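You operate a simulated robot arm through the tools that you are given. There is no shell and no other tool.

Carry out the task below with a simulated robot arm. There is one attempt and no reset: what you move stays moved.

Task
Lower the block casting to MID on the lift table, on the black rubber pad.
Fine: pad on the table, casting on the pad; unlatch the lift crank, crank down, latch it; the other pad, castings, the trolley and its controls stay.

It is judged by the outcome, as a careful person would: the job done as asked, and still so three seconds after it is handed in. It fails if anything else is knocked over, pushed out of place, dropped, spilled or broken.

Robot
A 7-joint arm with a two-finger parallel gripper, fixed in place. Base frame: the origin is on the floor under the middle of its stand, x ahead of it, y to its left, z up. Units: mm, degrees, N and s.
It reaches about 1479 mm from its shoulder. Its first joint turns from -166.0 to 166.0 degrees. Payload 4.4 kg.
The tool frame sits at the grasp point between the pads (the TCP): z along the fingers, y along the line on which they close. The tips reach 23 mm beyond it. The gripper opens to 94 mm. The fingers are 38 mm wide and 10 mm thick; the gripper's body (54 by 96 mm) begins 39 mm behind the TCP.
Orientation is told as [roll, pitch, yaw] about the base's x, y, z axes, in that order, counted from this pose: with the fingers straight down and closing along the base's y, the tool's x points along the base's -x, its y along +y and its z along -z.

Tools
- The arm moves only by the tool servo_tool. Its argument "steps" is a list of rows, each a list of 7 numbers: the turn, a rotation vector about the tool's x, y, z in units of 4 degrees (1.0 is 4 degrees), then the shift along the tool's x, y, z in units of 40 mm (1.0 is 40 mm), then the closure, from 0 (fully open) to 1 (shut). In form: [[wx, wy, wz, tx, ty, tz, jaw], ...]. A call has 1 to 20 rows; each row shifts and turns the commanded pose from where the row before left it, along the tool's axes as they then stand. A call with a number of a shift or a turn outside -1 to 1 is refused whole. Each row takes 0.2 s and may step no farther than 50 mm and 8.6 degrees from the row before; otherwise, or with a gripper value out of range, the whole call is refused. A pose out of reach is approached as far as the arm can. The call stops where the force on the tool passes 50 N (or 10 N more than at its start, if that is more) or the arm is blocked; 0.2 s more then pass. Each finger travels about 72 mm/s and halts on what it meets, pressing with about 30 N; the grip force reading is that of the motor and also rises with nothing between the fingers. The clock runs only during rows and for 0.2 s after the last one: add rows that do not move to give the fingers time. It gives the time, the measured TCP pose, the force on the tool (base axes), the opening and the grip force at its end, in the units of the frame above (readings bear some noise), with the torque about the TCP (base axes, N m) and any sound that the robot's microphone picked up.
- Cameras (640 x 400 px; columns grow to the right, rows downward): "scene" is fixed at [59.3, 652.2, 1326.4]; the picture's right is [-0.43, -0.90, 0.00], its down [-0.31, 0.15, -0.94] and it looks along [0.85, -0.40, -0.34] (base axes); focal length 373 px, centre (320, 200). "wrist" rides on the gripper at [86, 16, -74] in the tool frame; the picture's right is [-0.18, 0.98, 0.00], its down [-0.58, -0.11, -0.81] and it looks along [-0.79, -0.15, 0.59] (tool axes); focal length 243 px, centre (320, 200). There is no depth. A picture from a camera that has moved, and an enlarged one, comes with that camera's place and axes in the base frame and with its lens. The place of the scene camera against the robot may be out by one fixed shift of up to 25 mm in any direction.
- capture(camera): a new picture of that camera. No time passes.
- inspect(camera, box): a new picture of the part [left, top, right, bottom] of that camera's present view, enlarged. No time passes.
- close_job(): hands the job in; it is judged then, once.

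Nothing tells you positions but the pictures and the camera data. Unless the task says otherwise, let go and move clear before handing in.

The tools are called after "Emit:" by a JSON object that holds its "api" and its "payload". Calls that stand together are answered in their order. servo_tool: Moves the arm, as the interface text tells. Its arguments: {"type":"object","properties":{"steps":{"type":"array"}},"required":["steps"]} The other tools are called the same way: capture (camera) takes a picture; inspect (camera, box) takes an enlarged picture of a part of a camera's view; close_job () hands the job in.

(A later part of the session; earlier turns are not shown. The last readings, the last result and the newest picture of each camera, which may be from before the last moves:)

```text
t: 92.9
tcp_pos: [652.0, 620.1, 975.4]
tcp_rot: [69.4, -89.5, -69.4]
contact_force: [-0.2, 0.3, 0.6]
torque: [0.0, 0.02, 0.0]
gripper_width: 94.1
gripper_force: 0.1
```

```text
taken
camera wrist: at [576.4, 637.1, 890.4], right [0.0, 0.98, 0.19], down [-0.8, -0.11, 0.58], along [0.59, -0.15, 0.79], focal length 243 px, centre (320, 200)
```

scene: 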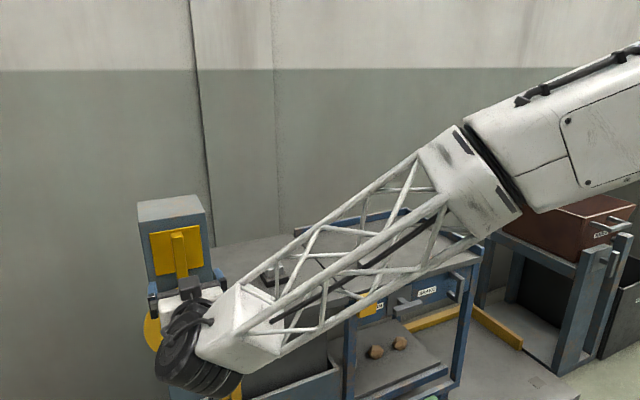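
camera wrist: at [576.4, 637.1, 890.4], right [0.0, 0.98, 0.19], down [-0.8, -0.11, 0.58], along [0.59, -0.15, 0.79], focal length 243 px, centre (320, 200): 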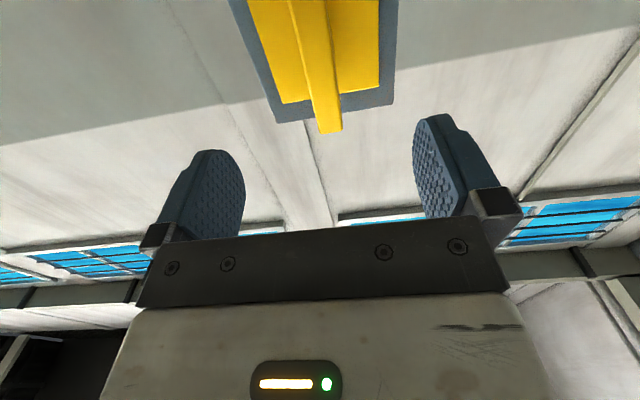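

The latch bar is vertical. Now I'll lower to the crank peg's height (z≈869) while still well in front of it.

Emit:
{"api": "servo_tool", "payload": {"steps": [[0, 0, 0, 0.7, 0.03, 0, 0], [0, 0, 0, 0.7, 0.03, 0, 0], [0, 0, 0, 0.7, 0, 0, 0], [0, 0, 0, 0.55, 0, 0, 0], [0, 0, 0, 0, 0, 0, 0]]}}

Emit:
{"api": "capture", "payload": {"camera": "wrist"}}

Emit:
{"api": "capture", "payload": {"camera": "scene"}}

```text
t: 94.1
tcp_pos: [652.8, 623.6, 870.4]
tcp_rot: [69.5, -89.5, -69.6]
contact_force: [-0.1, -0.6, 0.7]
torque: [-0.02, -0.02, 0.03]
gripper_width: 94.2
gripper_force: 0.0
```

```text
taken
camera wrist: at [576.0, 640.5, 784.4], right [0.0, 0.98, 0.19], down [-0.8, -0.11, 0.58], along [0.59, -0.15, 0.79], focal length 243 px, centre (320, 200)
```

wrist: 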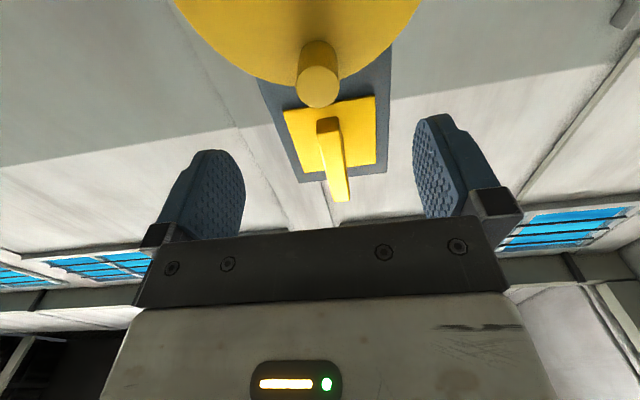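

```text
taken
```

scene: 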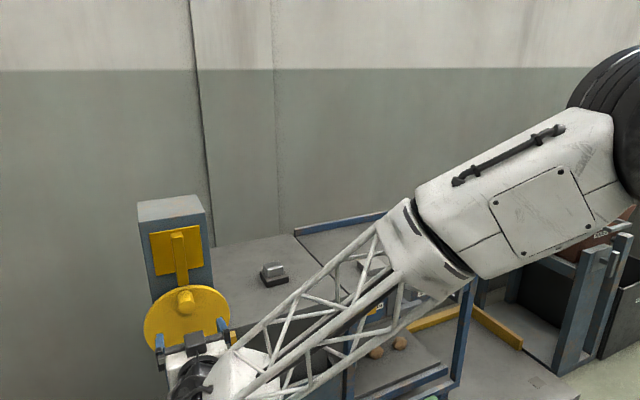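

Emit:
{"api": "inspect", "payload": {"camera": "wrist", "box": [240, 0, 420, 130]}}

Emit:
{"api": "inspect", "payload": {"camera": "scene", "box": [130, 220, 250, 370]}}

```text
3.08 times, centred on (330, 65) of wrist
camera zoom: at [576.0, 640.5, 784.4], right [0.0, 0.98, 0.19], down [-0.8, -0.11, 0.58], along [0.59, -0.15, 0.79], focal length 746 px, centre (289, 615)
```

zoom: 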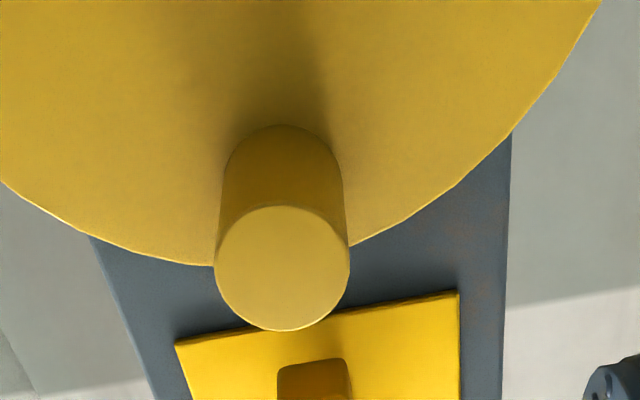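

```text
2.67 times, centred on (190, 295) of scene
camera zoom: at [59.3, 652.2, 1326.4], right [-0.43, -0.9, 0.0], down [-0.31, 0.15, -0.94], along [0.85, -0.4, -0.34], focal length 994 px, centre (667, -53)
```

zoom: 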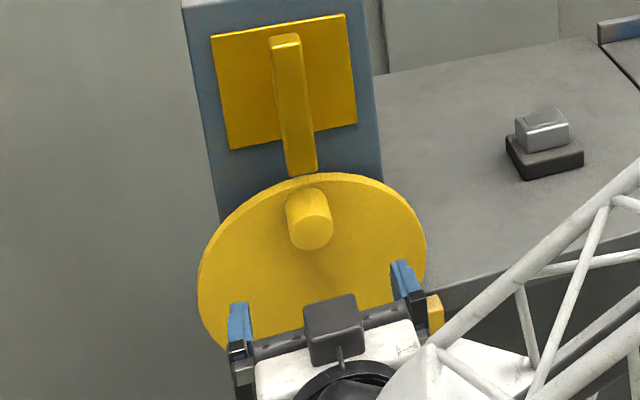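

Refining from two views: the peg axis is at y≈622, z≈876, spanning x 745–788; the disc centre is about (622, 809), so the crank radius is about 67 mm. I'll advance so the fingers straddle the peg with the tips short of the disc.

Emit:
{"api": "servo_tool", "payload": {"steps": [[0, 0, 0, -0.14, -0.04, 0, 0], [0, 0, 0, 0, 0, 0.6, 0], [0, 0, 0, 0, 0, 0.8, 0], [0, 0, 0, 0, 0, 0.7, 0], [0, 0, 0, 0, 0, 0.4, 0], [0, 0, 0, 0, 0, 0.17, 0], [0, 0, 0, 0, 0, 0, 0]]}}

Emit:
{"api": "capture", "payload": {"camera": "wrist"}}

Emit:
{"api": "inspect", "payload": {"camera": "scene", "box": [130, 220, 250, 370]}}

```text
t: 95.7
tcp_pos: [759.0, 622.7, 876.0]
tcp_rot: [69.5, -89.6, -69.5]
contact_force: [0.1, 0.2, -0.2]
torque: [0.0, 0.03, 0.01]
gripper_width: 94.0
gripper_force: 0.1
```

```text
taken
camera wrist: at [683.4, 638.7, 789.9], right [0.0, 0.98, 0.19], down [-0.8, -0.11, 0.58], along [0.59, -0.15, 0.79], focal length 243 px, centre (320, 200)
```

wrist: 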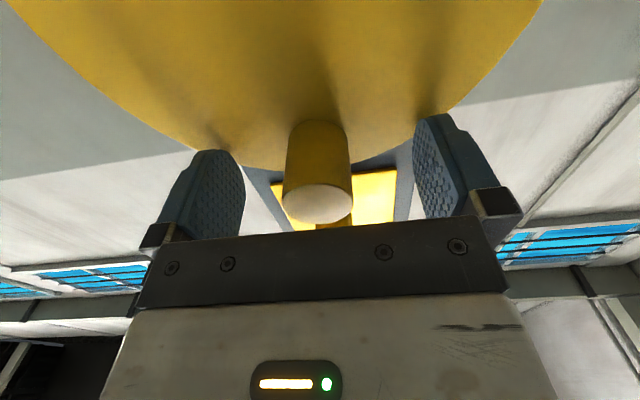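

```text
2.67 times, centred on (190, 295) of scene
camera zoom: at [59.3, 652.2, 1326.4], right [-0.43, -0.9, 0.0], down [-0.31, 0.15, -0.94], along [0.85, -0.4, -0.34], focal length 994 px, centre (667, -53)
```

zoom: 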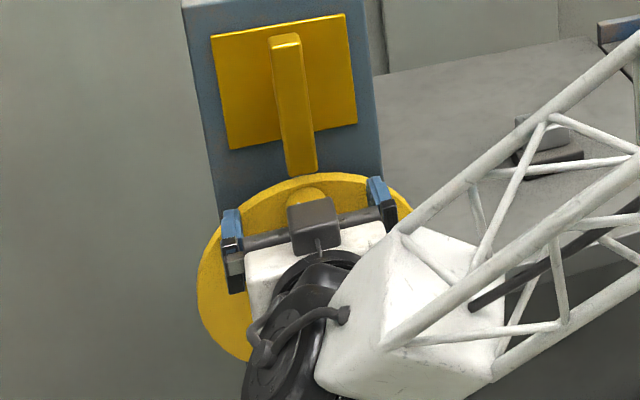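

The peg is centred between the fingers. I'll close on it.

Emit:
{"api": "servo_tool", "payload": {"steps": [[0, 0, 0, 0, 0, 0, 0.3], [0, 0, 0, 0, 0, 0, 0.5], [0, 0, 0, 0, 0, 0, 0.7], [0, 0, 0, 0, 0, 0, 1], [0, 0, 0, 0, 0, 0, 1], [0, 0, 0, 0, 0, 0, 1]]}}

Emit:
{"api": "capture", "payload": {"camera": "wrist"}}

```text
t: 97.1
tcp_pos: [759.0, 622.2, 875.9]
tcp_rot: [69.2, -89.5, -69.3]
contact_force: [-0.2, -9.9, 2.0]
torque: [-0.56, 0.18, 0.67]
gripper_width: 31.5
gripper_force: 44.7
```

```text
taken
camera wrist: at [683.3, 638.5, 789.9], right [0.0, 0.98, 0.19], down [-0.8, -0.11, 0.58], along [0.59, -0.15, 0.79], focal length 243 px, centre (320, 200)
```

wrist: 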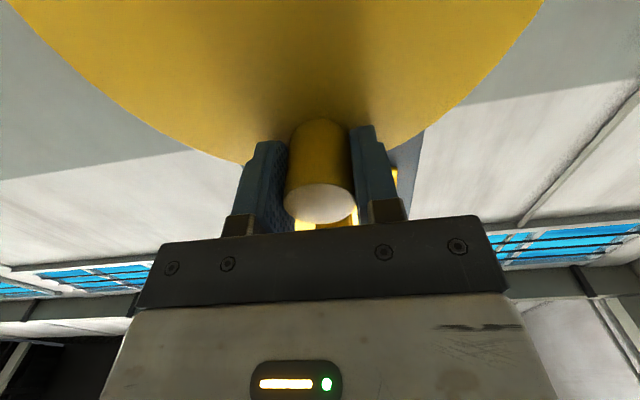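

Gripped on the 31.5 mm peg. I'll test the crank direction with a small tangential nudge toward −y.

Emit:
{"api": "servo_tool", "payload": {"steps": [[0, 0, 0, 0, -0.06, 0, 1], [0, 0, 0, 0, -0.06, 0, 1], [0, 0, 0, 0, 0, 0, 1]]}}

```text
t: 97.7
tcp_pos: [758.7, 619.8, 876.3]
tcp_rot: [70.5, -89.4, -70.2]
contact_force: [17.7, 15.8, -8.4]
torque: [-0.04, 0.11, -1.04]
gripper_width: 31.9
gripper_force: 45.1
stopped in row 2: the force on the tool passed its limit at 62 N (the readings are from after the stop); the commanded pose is now the measured one
```

Blocked toward −y (that's probably the HIGH end stop). I'll try the other direction.

Emit:
{"api": "servo_tool", "payload": {"steps": [[0, 0, 0, 0, 0.05, 0, 1], [0, 0, 0, 0, 0.05, 0, 1], [0, 0, 0, 0, 0, 0, 1]]}}

Emit:
{"api": "servo_tool", "payload": {"steps": [[0, 0, 0, 0, 0.05, 0, 1], [0, 0, 0, 0, 0.05, 0, 1], [0, 0, 0, 0, 0, 0, 1]]}}

```text
t: 98.5
tcp_pos: [759.7, 624.0, 878.1]
tcp_rot: [75.1, -89.6, -74.9]
contact_force: [3.5, -12.1, 0.3]
torque: [-0.54, -0.41, -1.02]
gripper_width: 31.9
gripper_force: 44.7
```

```text
t: 99.3
tcp_pos: [758.7, 628.9, 877.0]
tcp_rot: [78.4, -89.4, -78.3]
contact_force: [-2.0, -12.6, 6.9]
torque: [-0.57, -0.32, -1.09]
gripper_width: 31.6
gripper_force: 44.9
```

It moves toward +y with a steady ~12 N drag, so that's the lowering direction. I'll follow the circle in small steps and check the forces and table height.

Emit:
{"api": "servo_tool", "payload": {"steps": [[0, 0, 0, 0.03, 0.146, 0, 1], [0, 0, 0, 0.03, 0.146, 0, 1], [0, 0, 0, 0.05, 0.14, 0, 1], [0, 0, 0, 0.055, 0.135, 0, 1], [0, 0, 0, 0, 0, 0, 1]]}}

Emit:
{"api": "servo_tool", "payload": {"steps": [[0, 0, 0, 0.07, 0.128, 0, 1], [0, 0, 0, 0.08, 0.122, 0, 1], [0, 0, 0, 0.09, 0.115, 0, 1], [0, 0, 0, 0.1, 0.105, 0, 1], [0, 0, 0, 0, 0, 0, 1]]}}

Emit:
{"api": "capture", "payload": {"camera": "wrist"}}

Emit:
{"api": "capture", "payload": {"camera": "scene"}}

```text
t: 100.5
tcp_pos: [757.5, 650.5, 872.6]
tcp_rot: [79.3, -89.6, -79.1]
contact_force: [12.9, -7.9, 7.6]
torque: [-0.67, -1.08, -1.08]
gripper_width: 31.8
gripper_force: 45.1
```

```text
t: 101.7
tcp_pos: [757.3, 669.4, 856.5]
tcp_rot: [71.1, -89.5, -70.9]
contact_force: [-5.5, -12.3, 3.8]
torque: [-0.53, -0.21, -1.31]
gripper_width: 30.9
gripper_force: 44.9
```

```text
taken
camera wrist: at [682.6, 686.1, 770.4], right [0.0, 0.98, 0.19], down [-0.8, -0.12, 0.58], along [0.59, -0.15, 0.79], focal length 243 px, centre (320, 200)
```

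wrist: 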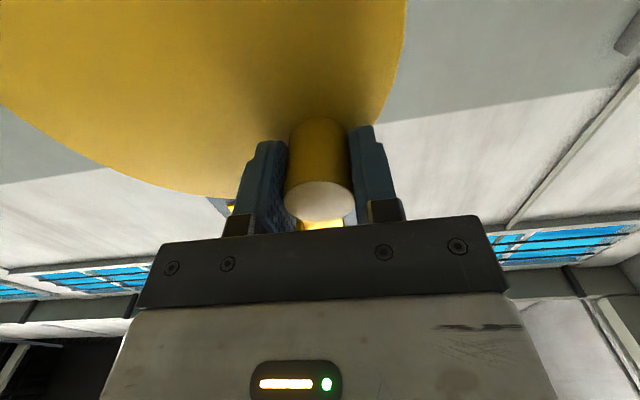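

```text
taken
```

scene: 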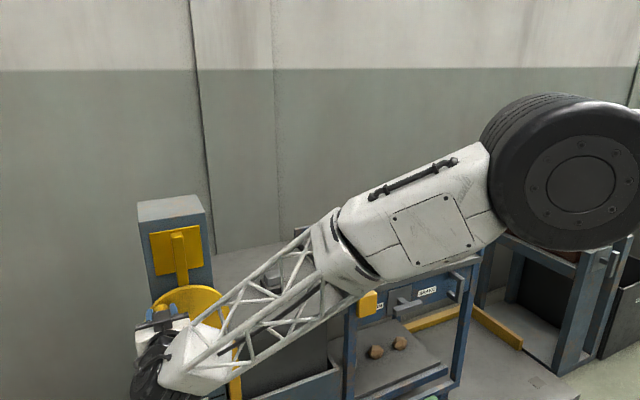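

The circle fits well (45° turned, low drag). I'll continue down the left side.

Emit:
{"api": "servo_tool", "payload": {"steps": [[0, 0, 0, 0.2236, 0.1878, 0, 1], [0, 0, 0, 0.2529, 0.1459, 0, 1], [0, 0, 0, 0.2744, 0.0998, 0, 1], [0, 0, 0, 0.2874, 0.0508, 0, 1], [0, 0, 0, 0, 0, 0, 1]]}}

Emit:
{"api": "capture", "payload": {"camera": "wrist"}}

Emit:
{"api": "capture", "payload": {"camera": "scene"}}

```text
t: 102.9
tcp_pos: [760.1, 689.2, 816.9]
tcp_rot: [80.7, -89.5, -80.6]
contact_force: [6.9, -3.1, 9.4]
torque: [-0.52, -1.16, -1.23]
gripper_width: 31.5
gripper_force: 44.7
```

```text
taken
camera wrist: at [683.4, 706.3, 730.4], right [0.0, 0.98, 0.19], down [-0.81, -0.12, 0.58], along [0.59, -0.15, 0.79], focal length 243 px, centre (320, 200)
```

wrist: 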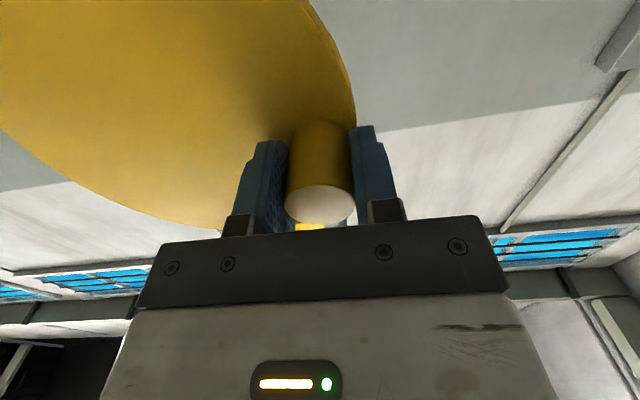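

```text
taken
```

scene: 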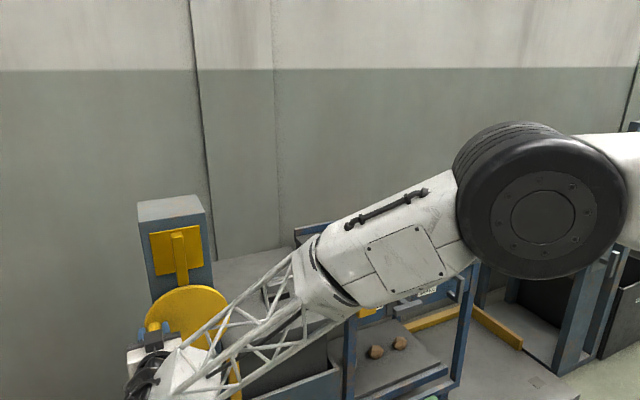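

Emit:
{"api": "inspect", "payload": {"camera": "scene", "box": [200, 210, 340, 310]}}

Emit:
{"api": "servo_tool", "payload": {"steps": [[0, 0, 0, 0.2921, 0, 0, 1], [0, 0, 0, 0.2874, -0.0508, 0, 1], [0, 0, 0, 0.2744, -0.0998, 0, 1], [0, 0, 0, 0.2529, -0.1459, 0, 1], [0, 0, 0, 0.2236, -0.1878, 0, 1], [0, 0, 0, 0, 0, 0, 1]]}}

Emit:
{"api": "capture", "payload": {"camera": "scene"}}

Emit:
{"api": "capture", "payload": {"camera": "wrist"}}

```text
4.00 times, centred on (270, 260) of scene
camera zoom: at [59.3, 652.2, 1326.4], right [-0.43, -0.9, 0.0], down [-0.31, 0.15, -0.94], along [0.85, -0.4, -0.34], focal length 1491 px, centre (520, -40)
```

zoom: 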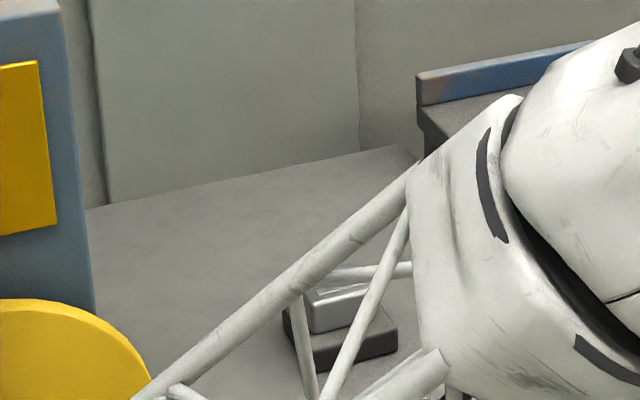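

```text
t: 103.5
tcp_pos: [758.7, 690.2, 793.0]
tcp_rot: [88.1, -89.3, -87.7]
contact_force: [19.1, 21.5, -16.2]
torque: [0.23, -0.65, -1.42]
gripper_width: 32.1
gripper_force: 45.1
stopped in row 3: the force on the tool passed its limit at 55 N (the readings are from after the stop); the commanded pose is now the measured one
```

```text
taken
```

scene: 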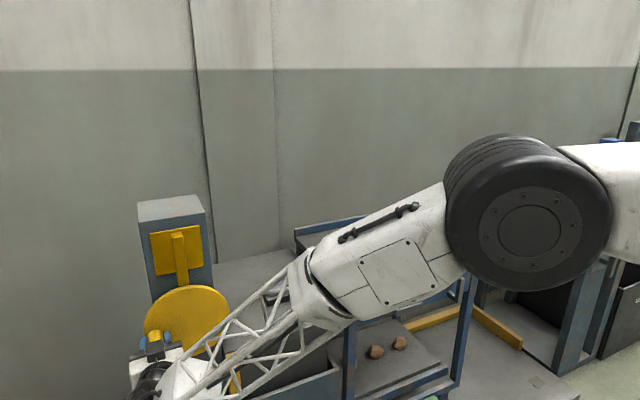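

```text
taken
camera wrist: at [683.0, 706.5, 707.4], right [-0.01, 0.98, 0.19], down [-0.81, -0.12, 0.58], along [0.59, -0.15, 0.79], focal length 243 px, centre (320, 200)
```

wrist: 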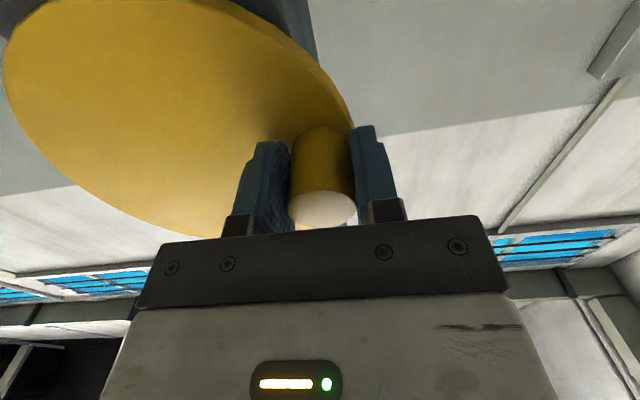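

Emit:
{"api": "inspect", "payload": {"camera": "scene", "box": [200, 210, 340, 310]}}

Emit:
{"api": "servo_tool", "payload": {"steps": [[0, 0, 0, 0, 0, 0, 1], [0, 0, 0, 0, 0, 0, 1]]}}

```text
4.00 times, centred on (270, 260) of scene
camera zoom: at [59.3, 652.2, 1326.4], right [-0.43, -0.9, 0.0], down [-0.31, 0.15, -0.94], along [0.85, -0.4, -0.34], focal length 1491 px, centre (520, -40)
```

zoom: 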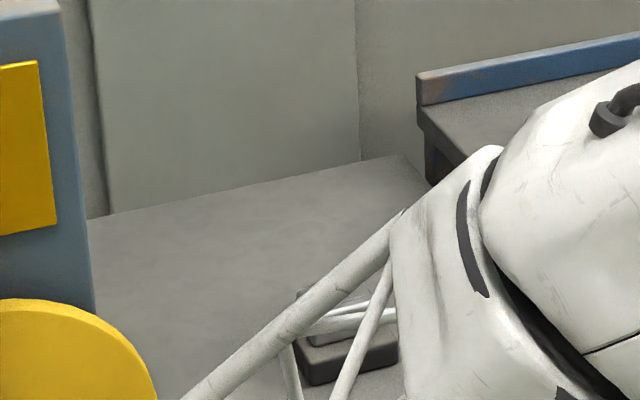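

```text
t: 104.1
tcp_pos: [758.2, 689.8, 794.9]
tcp_rot: [87.8, -89.3, -87.6]
contact_force: [20.2, 27.6, -17.0]
torque: [0.31, 0.94, -1.61]
gripper_width: 31.8
gripper_force: 45.0
```

The table has dropped about 50 mm for ~100° of turn, so MID should come at around 240°. There's some radial load; I'll nudge the tool outward 1 mm to relieve it.

Emit:
{"api": "servo_tool", "payload": {"steps": [[0, 0, 0, 0.01, 0.03, 0.015, 1], [0, 0, 0, 0, 0, 0, 1]]}}

```text
t: 104.7
tcp_pos: [759.3, 689.6, 794.2]
tcp_rot: [94.0, -89.4, -93.7]
contact_force: [-39.0, -25.2, 9.7]
torque: [-0.11, -0.59, -1.57]
gripper_width: 31.7
gripper_force: 44.6
```

The joint is very stiff in the closing direction, so I'll proceed in small arcs with force corrections. As the peg nears the bottom the closing direction becomes tangential and this eases.

Emit:
{"api": "servo_tool", "payload": {"steps": [[0, 0, 0, 0, -0.014, -0.01, 1], [0, 0, 0, 0.139, -0.041, 0, 1], [0, 0, 0, 0.139, -0.049, 0, 1], [0, 0, 0, 0, 0, 0, 1]]}}

```text
t: 105.7
tcp_pos: [759.2, 688.2, 783.1]
tcp_rot: [93.6, -89.3, -93.1]
contact_force: [16.3, 46.9, -6.0]
torque: [-0.29, -0.19, -1.5]
gripper_width: 31.3
gripper_force: 45.2
```

Emit:
{"api": "servo_tool", "payload": {"steps": [[0, 0, 0, 0, 0.026, 0.004, 1], [0, 0, 0, 0.13, -0.05, 0, 1], [0, 0, 0, 0.13, -0.0615, 0, 1], [0, 0, 0, 0, 0, 0, 1]]}}

```text
t: 106.5
tcp_pos: [758.1, 685.5, 773.3]
tcp_rot: [87.6, -89.3, -87.0]
contact_force: [15.7, 26.0, -13.4]
torque: [-0.44, 0.05, -1.52]
gripper_width: 31.5
gripper_force: 45.0
stopped in row 4: the force on the tool passed its limit at 88 N (the readings are from after the stop); the commanded pose is now the measured one
```

Emit:
{"api": "capture", "payload": {"camera": "wrist"}}

Emit:
{"api": "inspect", "payload": {"camera": "scene", "box": [200, 210, 340, 310]}}

```text
taken
camera wrist: at [683.5, 702.4, 687.4], right [-0.01, 0.98, 0.19], down [-0.8, -0.12, 0.58], along [0.59, -0.15, 0.79], focal length 243 px, centre (320, 200)
```

wrist: 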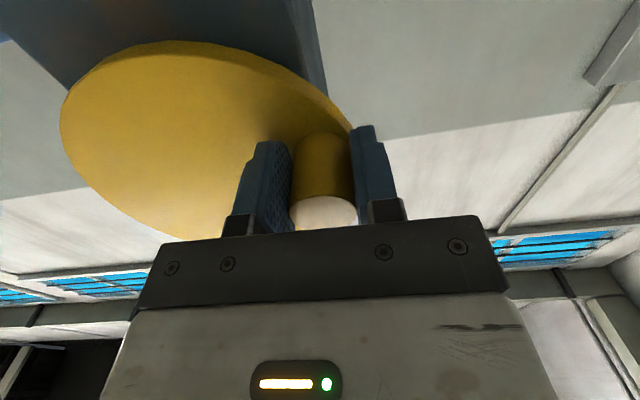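

```text
4.00 times, centred on (270, 260) of scene
camera zoom: at [59.3, 652.2, 1326.4], right [-0.43, -0.9, 0.0], down [-0.31, 0.15, -0.94], along [0.85, -0.4, -0.34], focal length 1491 px, centre (520, -40)
```

zoom: 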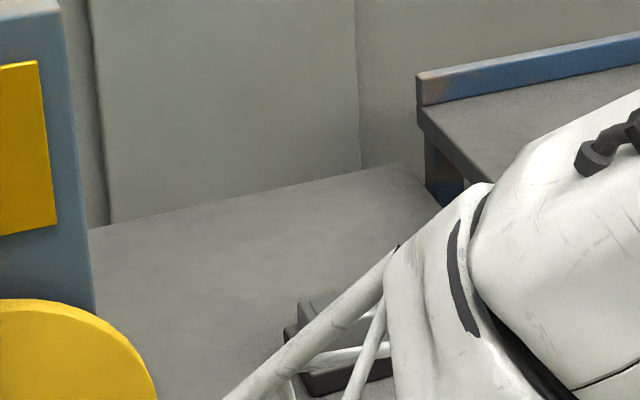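

The friction drive is slipping a bit here (the peg has shifted ~7 mm in the grip) though the table keeps coming down. I'll release, back off and regrip with the closing direction along the tangent.

Emit:
{"api": "servo_tool", "payload": {"steps": [[0, 0, 0, 0, 0, 0, 0.6], [0, 0, 0, 0, 0, 0, 0.3], [0, 0, 0, 0, 0, 0, 0], [0, 0, 0, 0, 0, 0, 0], [0, 0, 0, 0, 0, -0.4, 0], [0, 0, 0, 0, 0, -0.8, 0], [0, 0, 0, 0, 0, -0.8, 0], [0, 0, 0, 0, 0, -0.5, 0], [0, 0, 0, 0, 0, 0, 0]]}}

Emit:
{"api": "capture", "payload": {"camera": "wrist"}}

Emit:
{"api": "capture", "payload": {"camera": "scene"}}

```text
t: 108.5
tcp_pos: [658.2, 684.2, 772.6]
tcp_rot: [92.7, -89.4, -92.2]
contact_force: [-0.8, 0.3, 0.1]
torque: [-0.01, -0.02, 0.01]
gripper_width: 93.9
gripper_force: 0.1
```

```text
taken
camera wrist: at [582.5, 701.8, 687.4], right [-0.01, 0.98, 0.19], down [-0.81, -0.12, 0.58], along [0.59, -0.15, 0.79], focal length 243 px, centre (320, 200)
```

wrist: 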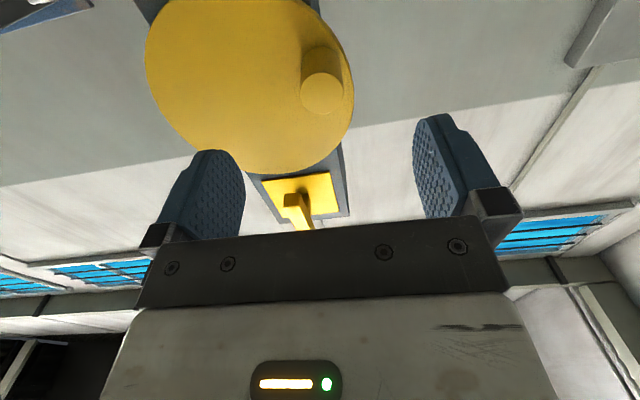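

```text
taken
```

scene: 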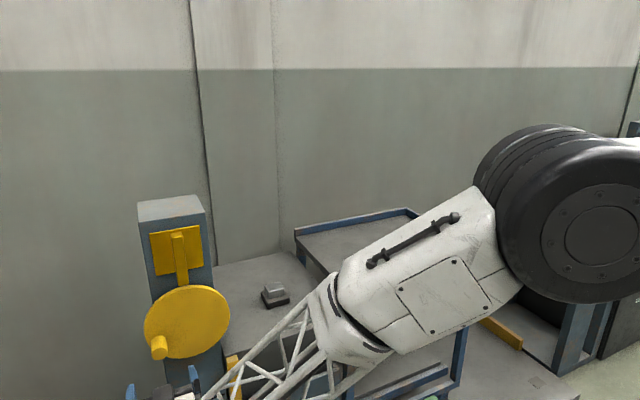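

Emit:
{"api": "inspect", "payload": {"camera": "wrist", "box": [130, 0, 370, 180]}}

Emit:
{"api": "inspect", "payload": {"camera": "scene", "box": [130, 220, 250, 370]}}

```text
2.22 times, centred on (250, 90) of wrist
camera zoom: at [582.5, 701.8, 687.4], right [-0.01, 0.98, 0.19], down [-0.81, -0.12, 0.58], along [0.59, -0.15, 0.79], focal length 539 px, centre (476, 444)
```

zoom: 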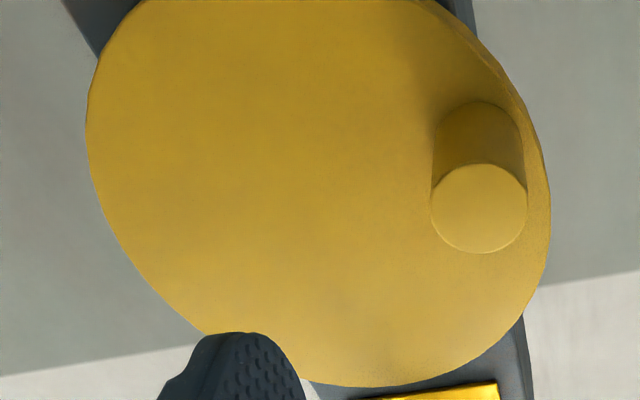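

```text
2.67 times, centred on (190, 295) of scene
camera zoom: at [59.3, 652.2, 1326.4], right [-0.43, -0.9, 0.0], down [-0.31, 0.15, -0.94], along [0.85, -0.4, -0.34], focal length 994 px, centre (667, -53)
```

zoom: 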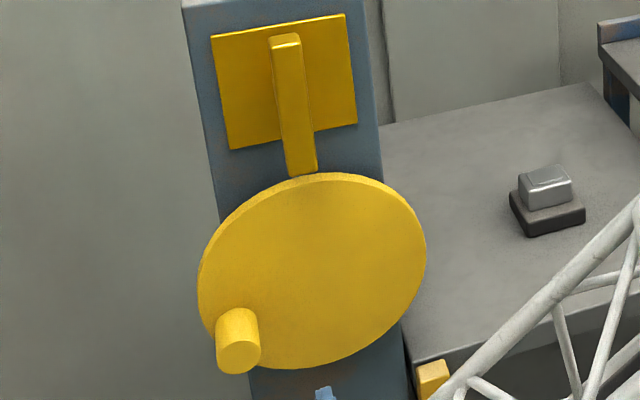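

The peg is now at about (686, 780), disc centre (621.5, 807), r≈69.5 mm, i.e. about 112° turned and ~59 mm lowered. I'll roll the gripper +48° here in free space so it closes near the tangent, then rotate it along with the crank.

Emit:
{"api": "servo_tool", "payload": {"steps": [[0, 0, 0, -0.2, 0.05, 0, 0], [0, 0, 1, 0, 0, 0, 0], [0, 0, 1, 0, 0, 0, 0], [0, 0, 1, 0, 0, 0, 0], [0, 0, 1, 0, 0, 0, 0], [0, 0, 1, 0, 0, 0, 0], [0, 0, 1, 0, 0, 0, 0], [0, 0, 1, 0, 0, 0, 0], [0, 0, 1, 0, 0, 0, 0], [0, 0, 1, 0, 0, 0, 0], [0, 0, 0, 0, 0, 0, 0]]}}

Emit:
{"api": "capture", "payload": {"camera": "wrist"}}

Emit:
{"api": "capture", "payload": {"camera": "scene"}}

```text
t: 111.0
tcp_pos: [663.0, 698.6, 792.1]
tcp_rot: [89.3, -54.1, -89.5]
contact_force: [-0.8, 0.2, 0.3]
torque: [-0.01, 0.01, -0.02]
gripper_width: 94.2
gripper_force: 0.1
out of reach, approached as far as the arm can: row 10
```

```text
taken
camera wrist: at [586.9, 762.9, 731.6], right [0.0, 0.69, 0.72], down [-0.8, -0.43, 0.41], along [0.6, -0.58, 0.55], focal length 243 px, centre (320, 200)
```

wrist: 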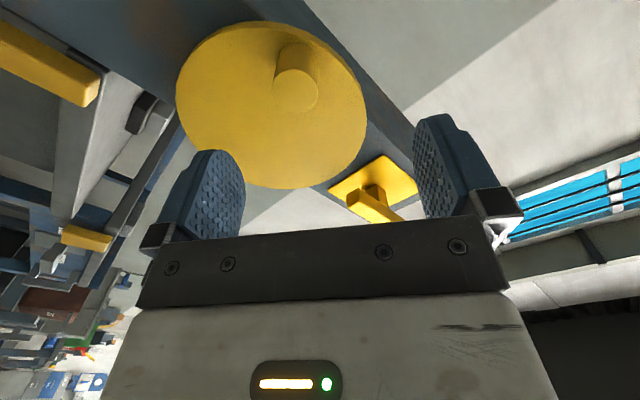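

```text
taken
```

scene: 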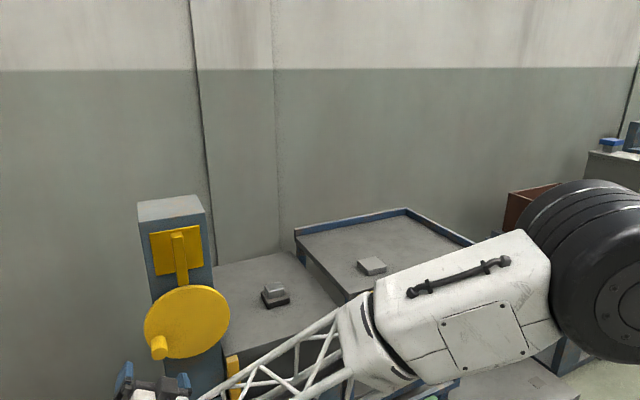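

The reachable roll limit here is about +32°, and the pose drifted slightly. I'll come back to +28° and line up with the peg at (686, 780.5).

Emit:
{"api": "servo_tool", "payload": {"steps": [[0, 0, -1, 0, 0, 0, 0], [0, 0, -1, 0, 0, 0, 0], [0, 0, 0, 0.055, -0.206, 0, 0], [0, 0, 0, 0.055, -0.206, 0, 0], [0, 0, 0, 0, 0, 0, 0]]}}

Emit:
{"api": "capture", "payload": {"camera": "wrist"}}

```text
t: 112.2
tcp_pos: [665.0, 687.1, 780.0]
tcp_rot: [90.2, -61.4, -89.5]
contact_force: [0.7, 0.0, 1.0]
torque: [0.01, -0.03, -0.03]
gripper_width: 93.7
gripper_force: 0.1
```

```text
taken
camera wrist: at [587.7, 741.9, 711.7], right [-0.01, 0.77, 0.63], down [-0.8, -0.38, 0.46], along [0.6, -0.5, 0.62], focal length 243 px, centre (320, 200)
```

wrist: 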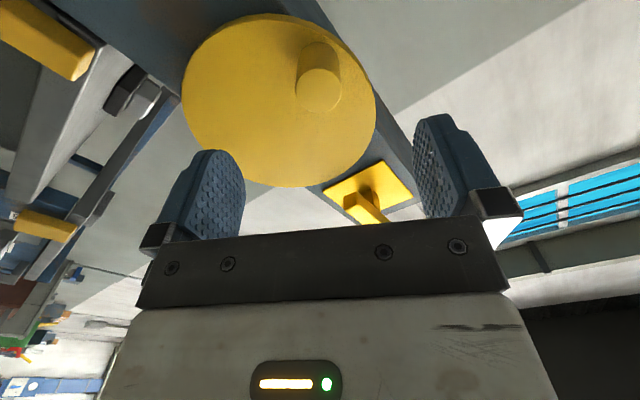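

Aligned. I'll advance over the peg and close.

Emit:
{"api": "servo_tool", "payload": {"steps": [[0, 0, 0, -0.032, -0.0425, 0.5, 0], [0, 0, 0, 0, 0, 0.7, 0], [0, 0, 0, 0, 0, 0.6, 0], [0, 0, 0, 0, 0, 0.4, 0], [0, 0, 0, 0, 0, 0.13, 0], [0, 0, 0, 0, 0, 0, 0]]}}

Emit:
{"api": "capture", "payload": {"camera": "wrist"}}

```text
t: 113.5
tcp_pos: [757.0, 684.6, 781.0]
tcp_rot: [90.0, -61.4, -89.5]
contact_force: [0.3, 0.0, 0.1]
torque: [0.03, 0.01, 0.04]
gripper_width: 93.9
gripper_force: 0.1
```

```text
taken
camera wrist: at [681.0, 740.4, 711.9], right [-0.01, 0.77, 0.63], down [-0.8, -0.38, 0.46], along [0.6, -0.5, 0.62], focal length 243 px, centre (320, 200)
```

wrist: 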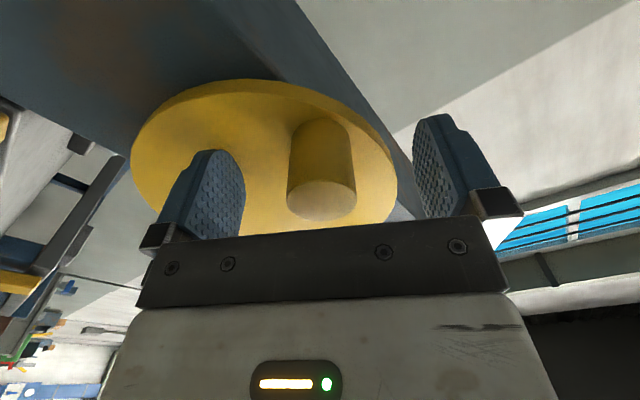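

Emit:
{"api": "servo_tool", "payload": {"steps": [[0, 0, 0, 0, 0, 0, 0.3], [0, 0, 0, 0, 0, 0, 0.5], [0, 0, 0, 0, 0, 0, 0.7], [0, 0, 0, 0, 0, 0, 1], [0, 0, 0, 0, 0, 0, 1], [0, 0, 0, 0, 0, 0, 1]]}}

```text
t: 115.0
tcp_pos: [756.5, 685.1, 780.3]
tcp_rot: [90.2, -61.4, -89.5]
contact_force: [5.1, 15.2, -0.7]
torque: [-0.36, 0.82, -1.17]
gripper_width: 31.8
gripper_force: 44.7
```

Emit:
{"api": "servo_tool", "payload": {"steps": [[0, 0, 0, 0.091, -0.1213, 0, 1], [0, 0, 0, 0.08, -0.1288, 0, 1], [0, 0, 0, 0.0686, -0.1352, 0, 1], [0, 0, 0, 0, 0, 0, 1]]}}

```text
t: 116.0
tcp_pos: [757.2, 675.4, 763.3]
tcp_rot: [90.0, -61.3, -89.5]
contact_force: [-9.2, 18.0, -1.6]
torque: [-0.34, -0.2, -1.19]
gripper_width: 31.8
gripper_force: 45.2
```

Smooth, low forces. Continuing along the arc.

Emit:
{"api": "servo_tool", "payload": {"steps": [[0, 0, 0, 0.0565, -0.1407, 0, 1], [0, 0, 0, 0.0442, -0.1451, 0, 1], [0, 0, 0, 0.0312, -0.1483, 0, 1], [0, 0, 0, 0, 0, 0, 1]]}}

Emit:
{"api": "inspect", "payload": {"camera": "scene", "box": [130, 220, 350, 400]}}

```text
t: 117.0
tcp_pos: [757.5, 664.2, 752.4]
tcp_rot: [90.0, -61.4, -89.5]
contact_force: [-15.9, 23.3, -1.1]
torque: [-1.0, -0.06, -1.19]
gripper_width: 31.2
gripper_force: 45.5
```

```text
2.22 times, centred on (240, 310) of scene
camera zoom: at [59.3, 652.2, 1326.4], right [-0.43, -0.9, 0.0], down [-0.31, 0.15, -0.94], along [0.85, -0.4, -0.34], focal length 828 px, centre (498, -44)
```

zoom: 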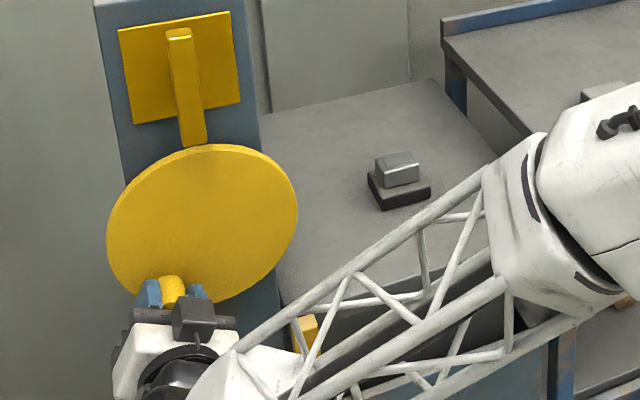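

Halfway: the table is clearly lower. From here I'll rotate the tool with the crank, keeping the grip tangential.

Emit:
{"api": "servo_tool", "payload": {"steps": [[0, 0, -1, 0.0156, -0.1203, -0.003, 1], [0, 0, -1, 0.0156, -0.1203, 0, 1], [0, 0, -1, 0.0156, -0.1203, 0, 1], [0, 0, -1, 0.0156, -0.1203, 0, 1], [0, 0, 0, 0, 0, 0, 1]]}}

```text
t: 118.2
tcp_pos: [757.7, 647.0, 741.7]
tcp_rot: [89.9, -77.6, -89.4]
contact_force: [-5.0, 22.0, -14.1]
torque: [-0.8, -0.02, -1.04]
gripper_width: 31.3
gripper_force: 45.2
```

Emit:
{"api": "servo_tool", "payload": {"steps": [[0, 0, -1, 0.0156, -0.1203, 0, 1], [0, 0, -1, 0.0156, -0.1203, 0, 1], [0, 0, -1, 0.0156, -0.1203, 0, 1], [0, 0, -1, 0.0156, -0.1203, 0, 1], [0, 0, -1, 0.0156, -0.1203, 0, 1], [0, 0, 0, 0, 0, 0, 1]]}}

Emit:
{"api": "capture", "payload": {"camera": "scene"}}

Emit:
{"api": "capture", "payload": {"camera": "wrist"}}

```text
t: 119.5
tcp_pos: [757.3, 624.1, 736.4]
tcp_rot: [-89.8, -82.5, 90.3]
contact_force: [-18.3, 11.0, -21.8]
torque: [-0.71, -0.01, -1.12]
gripper_width: 31.5
gripper_force: 45.0
```

```text
taken
```

scene: 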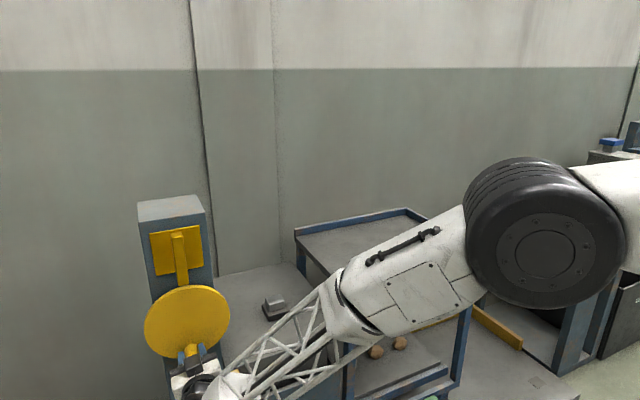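

```text
taken
camera wrist: at [680.9, 627.0, 648.1], right [-0.01, 1.0, 0.05], down [-0.81, -0.04, 0.59], along [0.59, -0.04, 0.8], focal length 243 px, centre (320, 200)
```

wrist: 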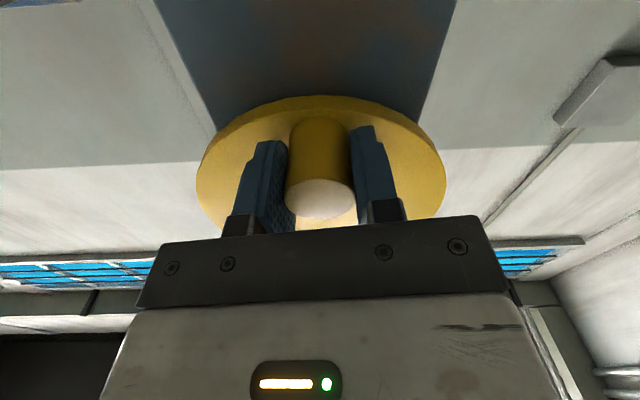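

Emit:
{"api": "inspect", "payload": {"camera": "scene", "box": [200, 210, 340, 310]}}

Emit:
{"api": "servo_tool", "payload": {"steps": [[0, 0, -1, 0.0156, -0.1203, -0.003, 1], [0, 0, -1, 0.0156, -0.1203, 0, 1], [0, 0, -1, 0.0156, -0.1203, 0, 1], [0, 0, -1, 0.0156, -0.1203, 0, 1], [0, 0, 0, 0, 0, 0, 1]]}}

Emit:
{"api": "inspect", "payload": {"camera": "scene", "box": [200, 210, 340, 310]}}

```text
4.00 times, centred on (270, 260) of scene
camera zoom: at [59.3, 652.2, 1326.4], right [-0.43, -0.9, 0.0], down [-0.31, 0.15, -0.94], along [0.85, -0.4, -0.34], focal length 1491 px, centre (520, -40)
```

zoom: 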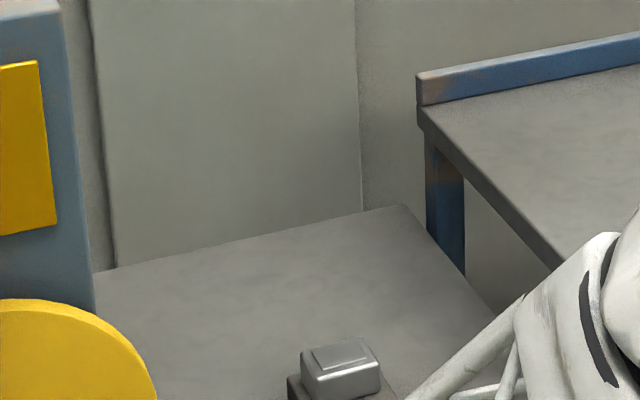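

```text
t: 120.8
tcp_pos: [755.7, 603.2, 738.1]
tcp_rot: [-89.9, -66.5, 90.5]
contact_force: [-26.1, -3.9, -27.1]
torque: [-0.42, 0.02, -1.14]
gripper_width: 31.7
gripper_force: 45.2
```

```text
4.00 times, centred on (270, 260) of scene
camera zoom: at [59.3, 652.2, 1326.4], right [-0.43, -0.9, 0.0], down [-0.31, 0.15, -0.94], along [0.85, -0.4, -0.34], focal length 1491 px, centre (520, -40)
```

zoom: 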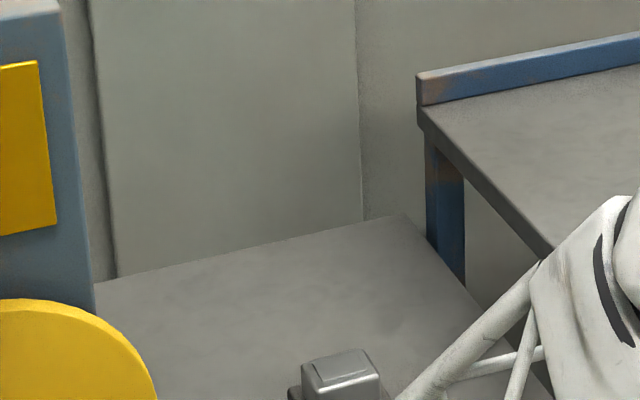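

The table has dropped roughly 115–125 mm by the scene view, so MID may already be near. I'll release the crank and look straight at the pointer and the MID label.

Emit:
{"api": "servo_tool", "payload": {"steps": [[0, 0, 0, 0, 0, 0, 0.6], [0, 0, 0, 0, 0, 0, 0.3], [0, 0, 0, 0, 0, 0, 0], [0, 0, 0, 0, 0, 0, 0], [0, 0, 0, 0, 0, -0.4, 0], [0, 0, 0, 0, 0, -0.8, 0], [0, 0, 0, 0, 0, -0.9, 0], [0, 0, 0, 0, 0, -0.9, 0], [0, 0, 0, 0, 0, -0.9, 0], [0, 0, 0, 0, 0, 0, 0]]}}

Emit:
{"api": "capture", "payload": {"camera": "wrist"}}

Emit:
{"api": "inspect", "payload": {"camera": "scene", "box": [130, 220, 350, 400]}}

```text
t: 123.0
tcp_pos: [601.3, 604.0, 738.6]
tcp_rot: [-90.1, -66.6, 90.6]
contact_force: [0.2, -0.5, -0.7]
torque: [0.01, -0.04, 0.02]
gripper_width: 94.2
gripper_force: 0.1
```

```text
taken
camera wrist: at [525.5, 583.4, 653.2], right [-0.01, 0.98, -0.22], down [-0.81, 0.12, 0.58], along [0.59, 0.18, 0.79], focal length 243 px, centre (320, 200)
```

wrist: 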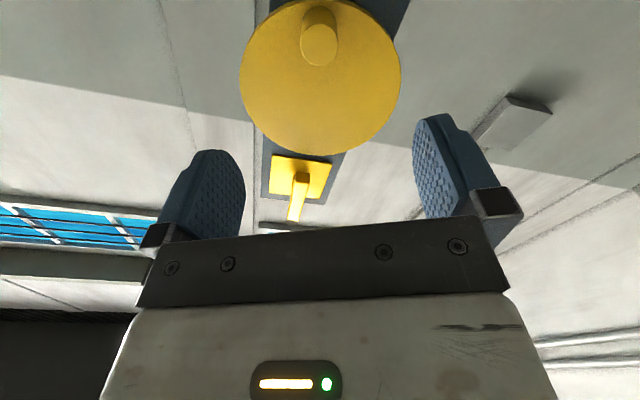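

```text
2.22 times, centred on (240, 310) of scene
camera zoom: at [59.3, 652.2, 1326.4], right [-0.43, -0.9, 0.0], down [-0.31, 0.15, -0.94], along [0.85, -0.4, -0.34], focal length 828 px, centre (498, -44)
```

zoom: 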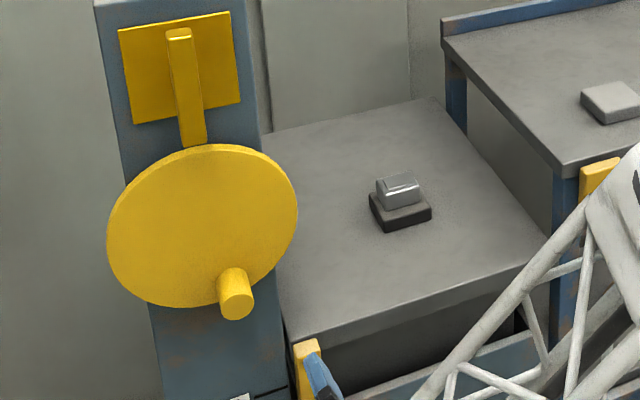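

The crank holds its position. I'll roll level and pitch the tool down so the wrist camera can look horizontally at the scale.

Emit:
{"api": "servo_tool", "payload": {"steps": [[0, 0, 1, 0, 0, -0.3, 0], [0, 0, 1, 0, 0, -0.3, 0], [0, 0, 1, 0, 0, -0.3, 0], [0, 0, 1, 0, 0, -0.3, 0], [0, 0, 1, 0, 0, -0.3, 0], [0, 0, 0.85, 0, 0, 0, 0], [0, 1, 0, 0, 0, 0, 0], [0, 1, 0, 0, 0, 0, 0], [0, 1, 0, 0, 0, 0, 0], [0, 1, 0, 0, 0, 0, 0], [0, 1, 0, 0, 0, 0, 0], [0, 1, 0, 0, 0, 0, 0], [0, 1, 0, 0, 0, 0, 0], [0, 1, 0, 0, 0, 0, 0], [0, 1, 0, 0, 0, 0, 0], [0, 1, 0, 0, 0, 0, 0], [0, 1, 0, 0, 0, 0, 0], [0, 1, 0, 0, 0, 0, 0], [0, 1, 0, 0, 0, 0, 0], [0, 0, 0, 0, 0, 0, 0]]}}

Emit:
{"api": "capture", "payload": {"camera": "wrist"}}

Emit:
{"api": "capture", "payload": {"camera": "scene"}}

```text
t: 127.2
tcp_pos: [540.8, 602.4, 740.1]
tcp_rot: [0.0, -38.0, 0.5]
contact_force: [0.1, 0.0, -0.3]
torque: [-0.02, -0.01, 0.01]
gripper_width: 93.8
gripper_force: 0.1
```

```text
taken
camera wrist: at [426.0, 617.6, 744.6], right [0.14, 0.98, 0.11], down [-0.04, -0.11, 0.99], along [0.99, -0.14, 0.02], focal length 243 px, centre (320, 200)
```

wrist: 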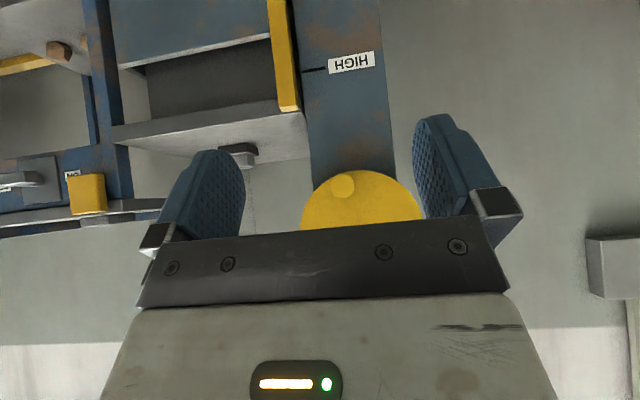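

```text
taken
```

scene: 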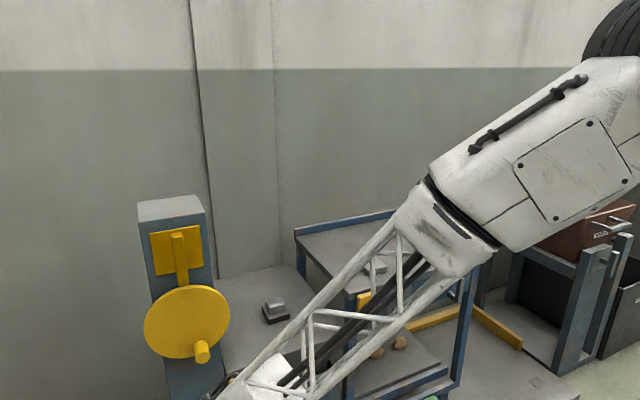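

Emit:
{"api": "servo_tool", "payload": {"steps": [[0, 0, 0, 0.59, 0, 0.755, 0], [0, 0, 0, 0.59, 0, 0.755, 0], [0, 0, 0, 0.59, 0, 0.755, 0], [0, 0, 0, 0.59, 0, 0.755, 0], [0, 0, 0, 0.59, 0, 0.755, 0], [0, 0, 0, 0, 0, 0, 0]]}}

Emit:
{"api": "capture", "payload": {"camera": "wrist"}}

Emit:
{"api": "inspect", "payload": {"camera": "wrist", "box": [220, 40, 420, 220]}}

```text
t: 128.6
tcp_pos: [540.7, 604.0, 548.3]
tcp_rot: [0.0, -38.0, 0.5]
contact_force: [0.0, 0.8, -0.6]
torque: [0.0, -0.01, 0.02]
gripper_width: 93.6
gripper_force: 0.0
```

```text
taken
camera wrist: at [426.2, 618.6, 553.4], right [0.14, 0.98, 0.11], down [-0.04, -0.11, 0.99], along [0.99, -0.14, 0.02], focal length 243 px, centre (320, 200)
```

wrist: 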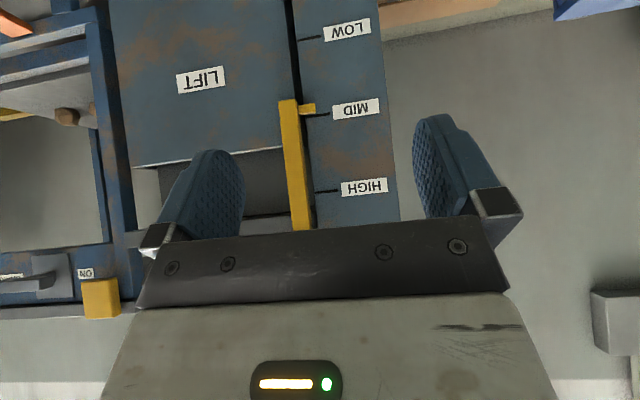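

```text
2.22 times, centred on (320, 130) of wrist
camera zoom: at [426.2, 618.6, 553.4], right [0.14, 0.98, 0.11], down [-0.04, -0.11, 0.99], along [0.99, -0.14, 0.02], focal length 539 px, centre (320, 356)
```

zoom: 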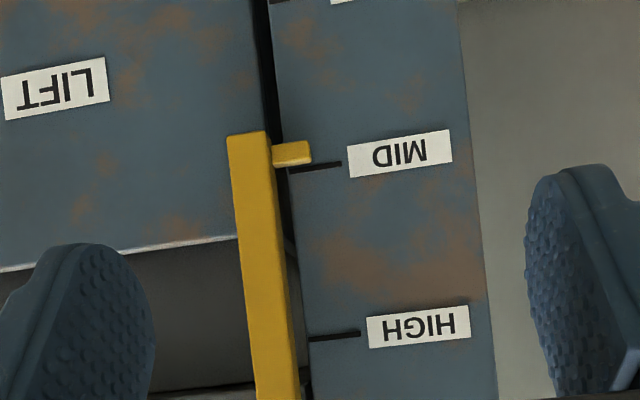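

The tip bar of the pointer is slightly below the MID tick (about 7 mm overshoot). I'll lower the camera to MID height to remove parallax and measure exactly.

Emit:
{"api": "servo_tool", "payload": {"steps": [[0, 0, 0, 0.617, 0, 0.787, 0], [0, 0, 0, 0.617, 0, 0.787, 0], [0, 0, 0, 0.617, 0, 0.787, 0], [0, 0, 0, 0, 0, 0, 0]]}}

Emit:
{"api": "capture", "payload": {"camera": "wrist"}}

Emit:
{"api": "inspect", "payload": {"camera": "wrist", "box": [240, 110, 420, 225]}}

```text
t: 129.6
tcp_pos: [540.9, 602.2, 426.8]
tcp_rot: [0.0, -38.0, 0.5]
contact_force: [-0.5, -0.6, 0.4]
torque: [0.02, -0.02, 0.03]
gripper_width: 93.9
gripper_force: 0.0
```

```text
taken
camera wrist: at [426.2, 618.4, 432.1], right [0.14, 0.98, 0.11], down [-0.04, -0.11, 0.99], along [0.99, -0.14, 0.02], focal length 243 px, centre (320, 200)
```

wrist: 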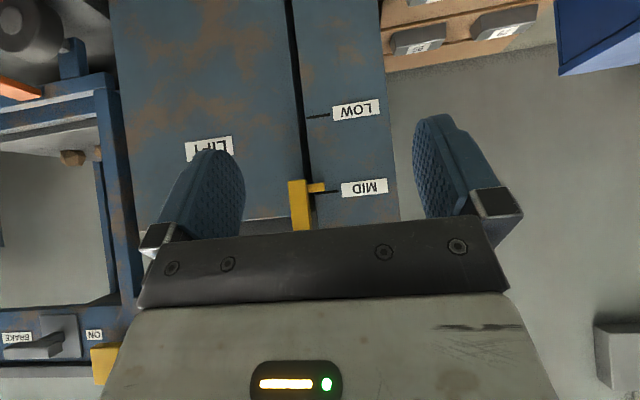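

```text
3.48 times, centred on (330, 168) of wrist
camera zoom: at [426.2, 618.4, 432.1], right [0.14, 0.98, 0.11], down [-0.04, -0.11, 0.99], along [0.99, -0.14, 0.02], focal length 844 px, centre (285, 313)
```

zoom: 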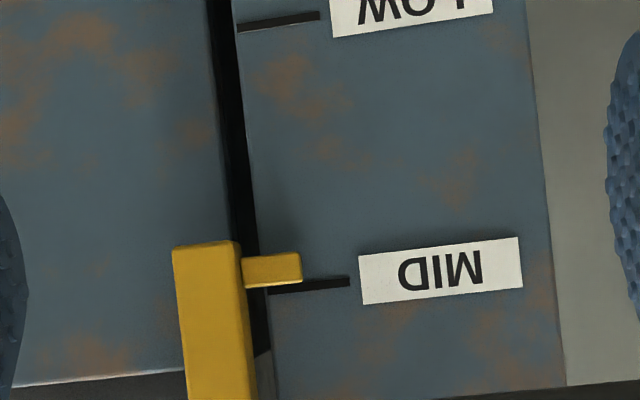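

The tip sits about 8.6 mm below the MID tick, so the crank must come back about 13°, putting the peg at the very bottom (y≈621.5, z≈737.5). I'll rise, pitch the tool forward again and regrip with closing along y.

Emit:
{"api": "servo_tool", "payload": {"steps": [[0, 0, 0, -0.6, 0, -0.769, 0], [0, 0, 0, -0.6, 0, -0.769, 0], [0, 0, 0, -0.6, 0, -0.769, 0], [0, 0, 0, -0.6, 0, -0.769, 0], [0, 0, 0, -0.6, 0, -0.769, 0], [0, 0, 0, -0.6, 0, -0.769, 0], [0, 0, 0, -0.6, 0, -0.769, 0], [0, 0, 0, -0.6, 0, -0.769, 0], [0, 0, 0, 0, 0, 0, 0]]}}

Emit:
{"api": "servo_tool", "payload": {"steps": [[0, -1, 0, 0, 0, 0, 0], [0, -1, 0, 0, 0, 0, 0], [0, -1, 0, 0, 0, 0, 0], [0, -1, 0, 0, 0, 0, 0], [0, -1, 0, 0, 0, 0, 0], [0, -1, 0, 0, 0, 0, 0], [0, -1, 0, 0, 0, 0, 0], [0, -1, 0, 0, 0, 0, 0], [0, -1, 0, 0, 0, 0, 0], [0, -1, 0, 0, 0, 0, 0], [0, -1, 0, 0, 0, 0, 0], [0, -1, 0, 0, 0, 0, 0], [0, -1, 0, 0, 0, 0, 0], [0, 0, 0, 0, 0, 0, 0]]}}

Emit:
{"api": "capture", "payload": {"camera": "wrist"}}

Emit:
{"api": "inspect", "payload": {"camera": "scene", "box": [130, 220, 350, 400]}}

```text
t: 131.6
tcp_pos: [541.1, 602.9, 742.2]
tcp_rot: [0.0, -38.0, 0.5]
contact_force: [0.0, -0.2, 0.4]
torque: [-0.01, 0.01, 0.02]
gripper_width: 94.1
gripper_force: 0.1
```

```text
t: 134.6
tcp_pos: [540.4, 603.0, 740.0]
tcp_rot: [160.4, -89.9, -159.9]
contact_force: [-0.1, 0.3, 0.2]
torque: [0.02, -0.01, -0.01]
gripper_width: 94.3
gripper_force: 0.1
```

```text
taken
camera wrist: at [465.0, 618.3, 653.3], right [-0.01, 0.98, 0.18], down [-0.81, -0.12, 0.58], along [0.59, -0.14, 0.79], focal length 243 px, centre (320, 200)
```

wrist: 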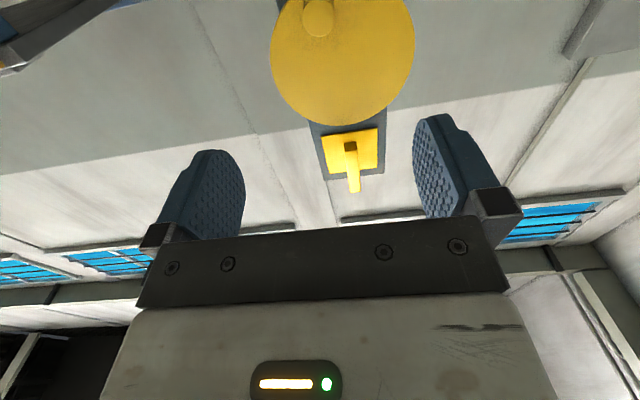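

```text
2.22 times, centred on (240, 310) of scene
camera zoom: at [59.3, 652.2, 1326.4], right [-0.43, -0.9, 0.0], down [-0.31, 0.15, -0.94], along [0.85, -0.4, -0.34], focal length 828 px, centre (498, -44)
```

zoom: 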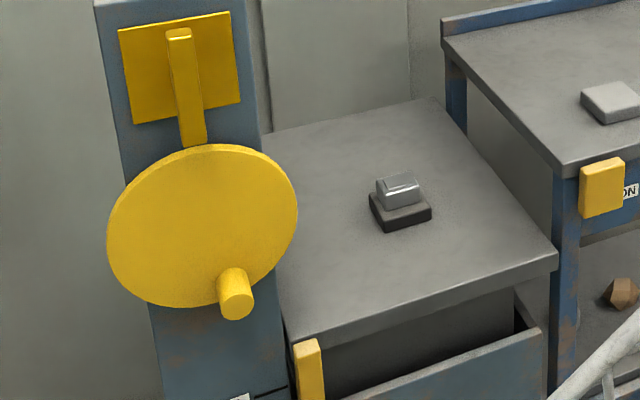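

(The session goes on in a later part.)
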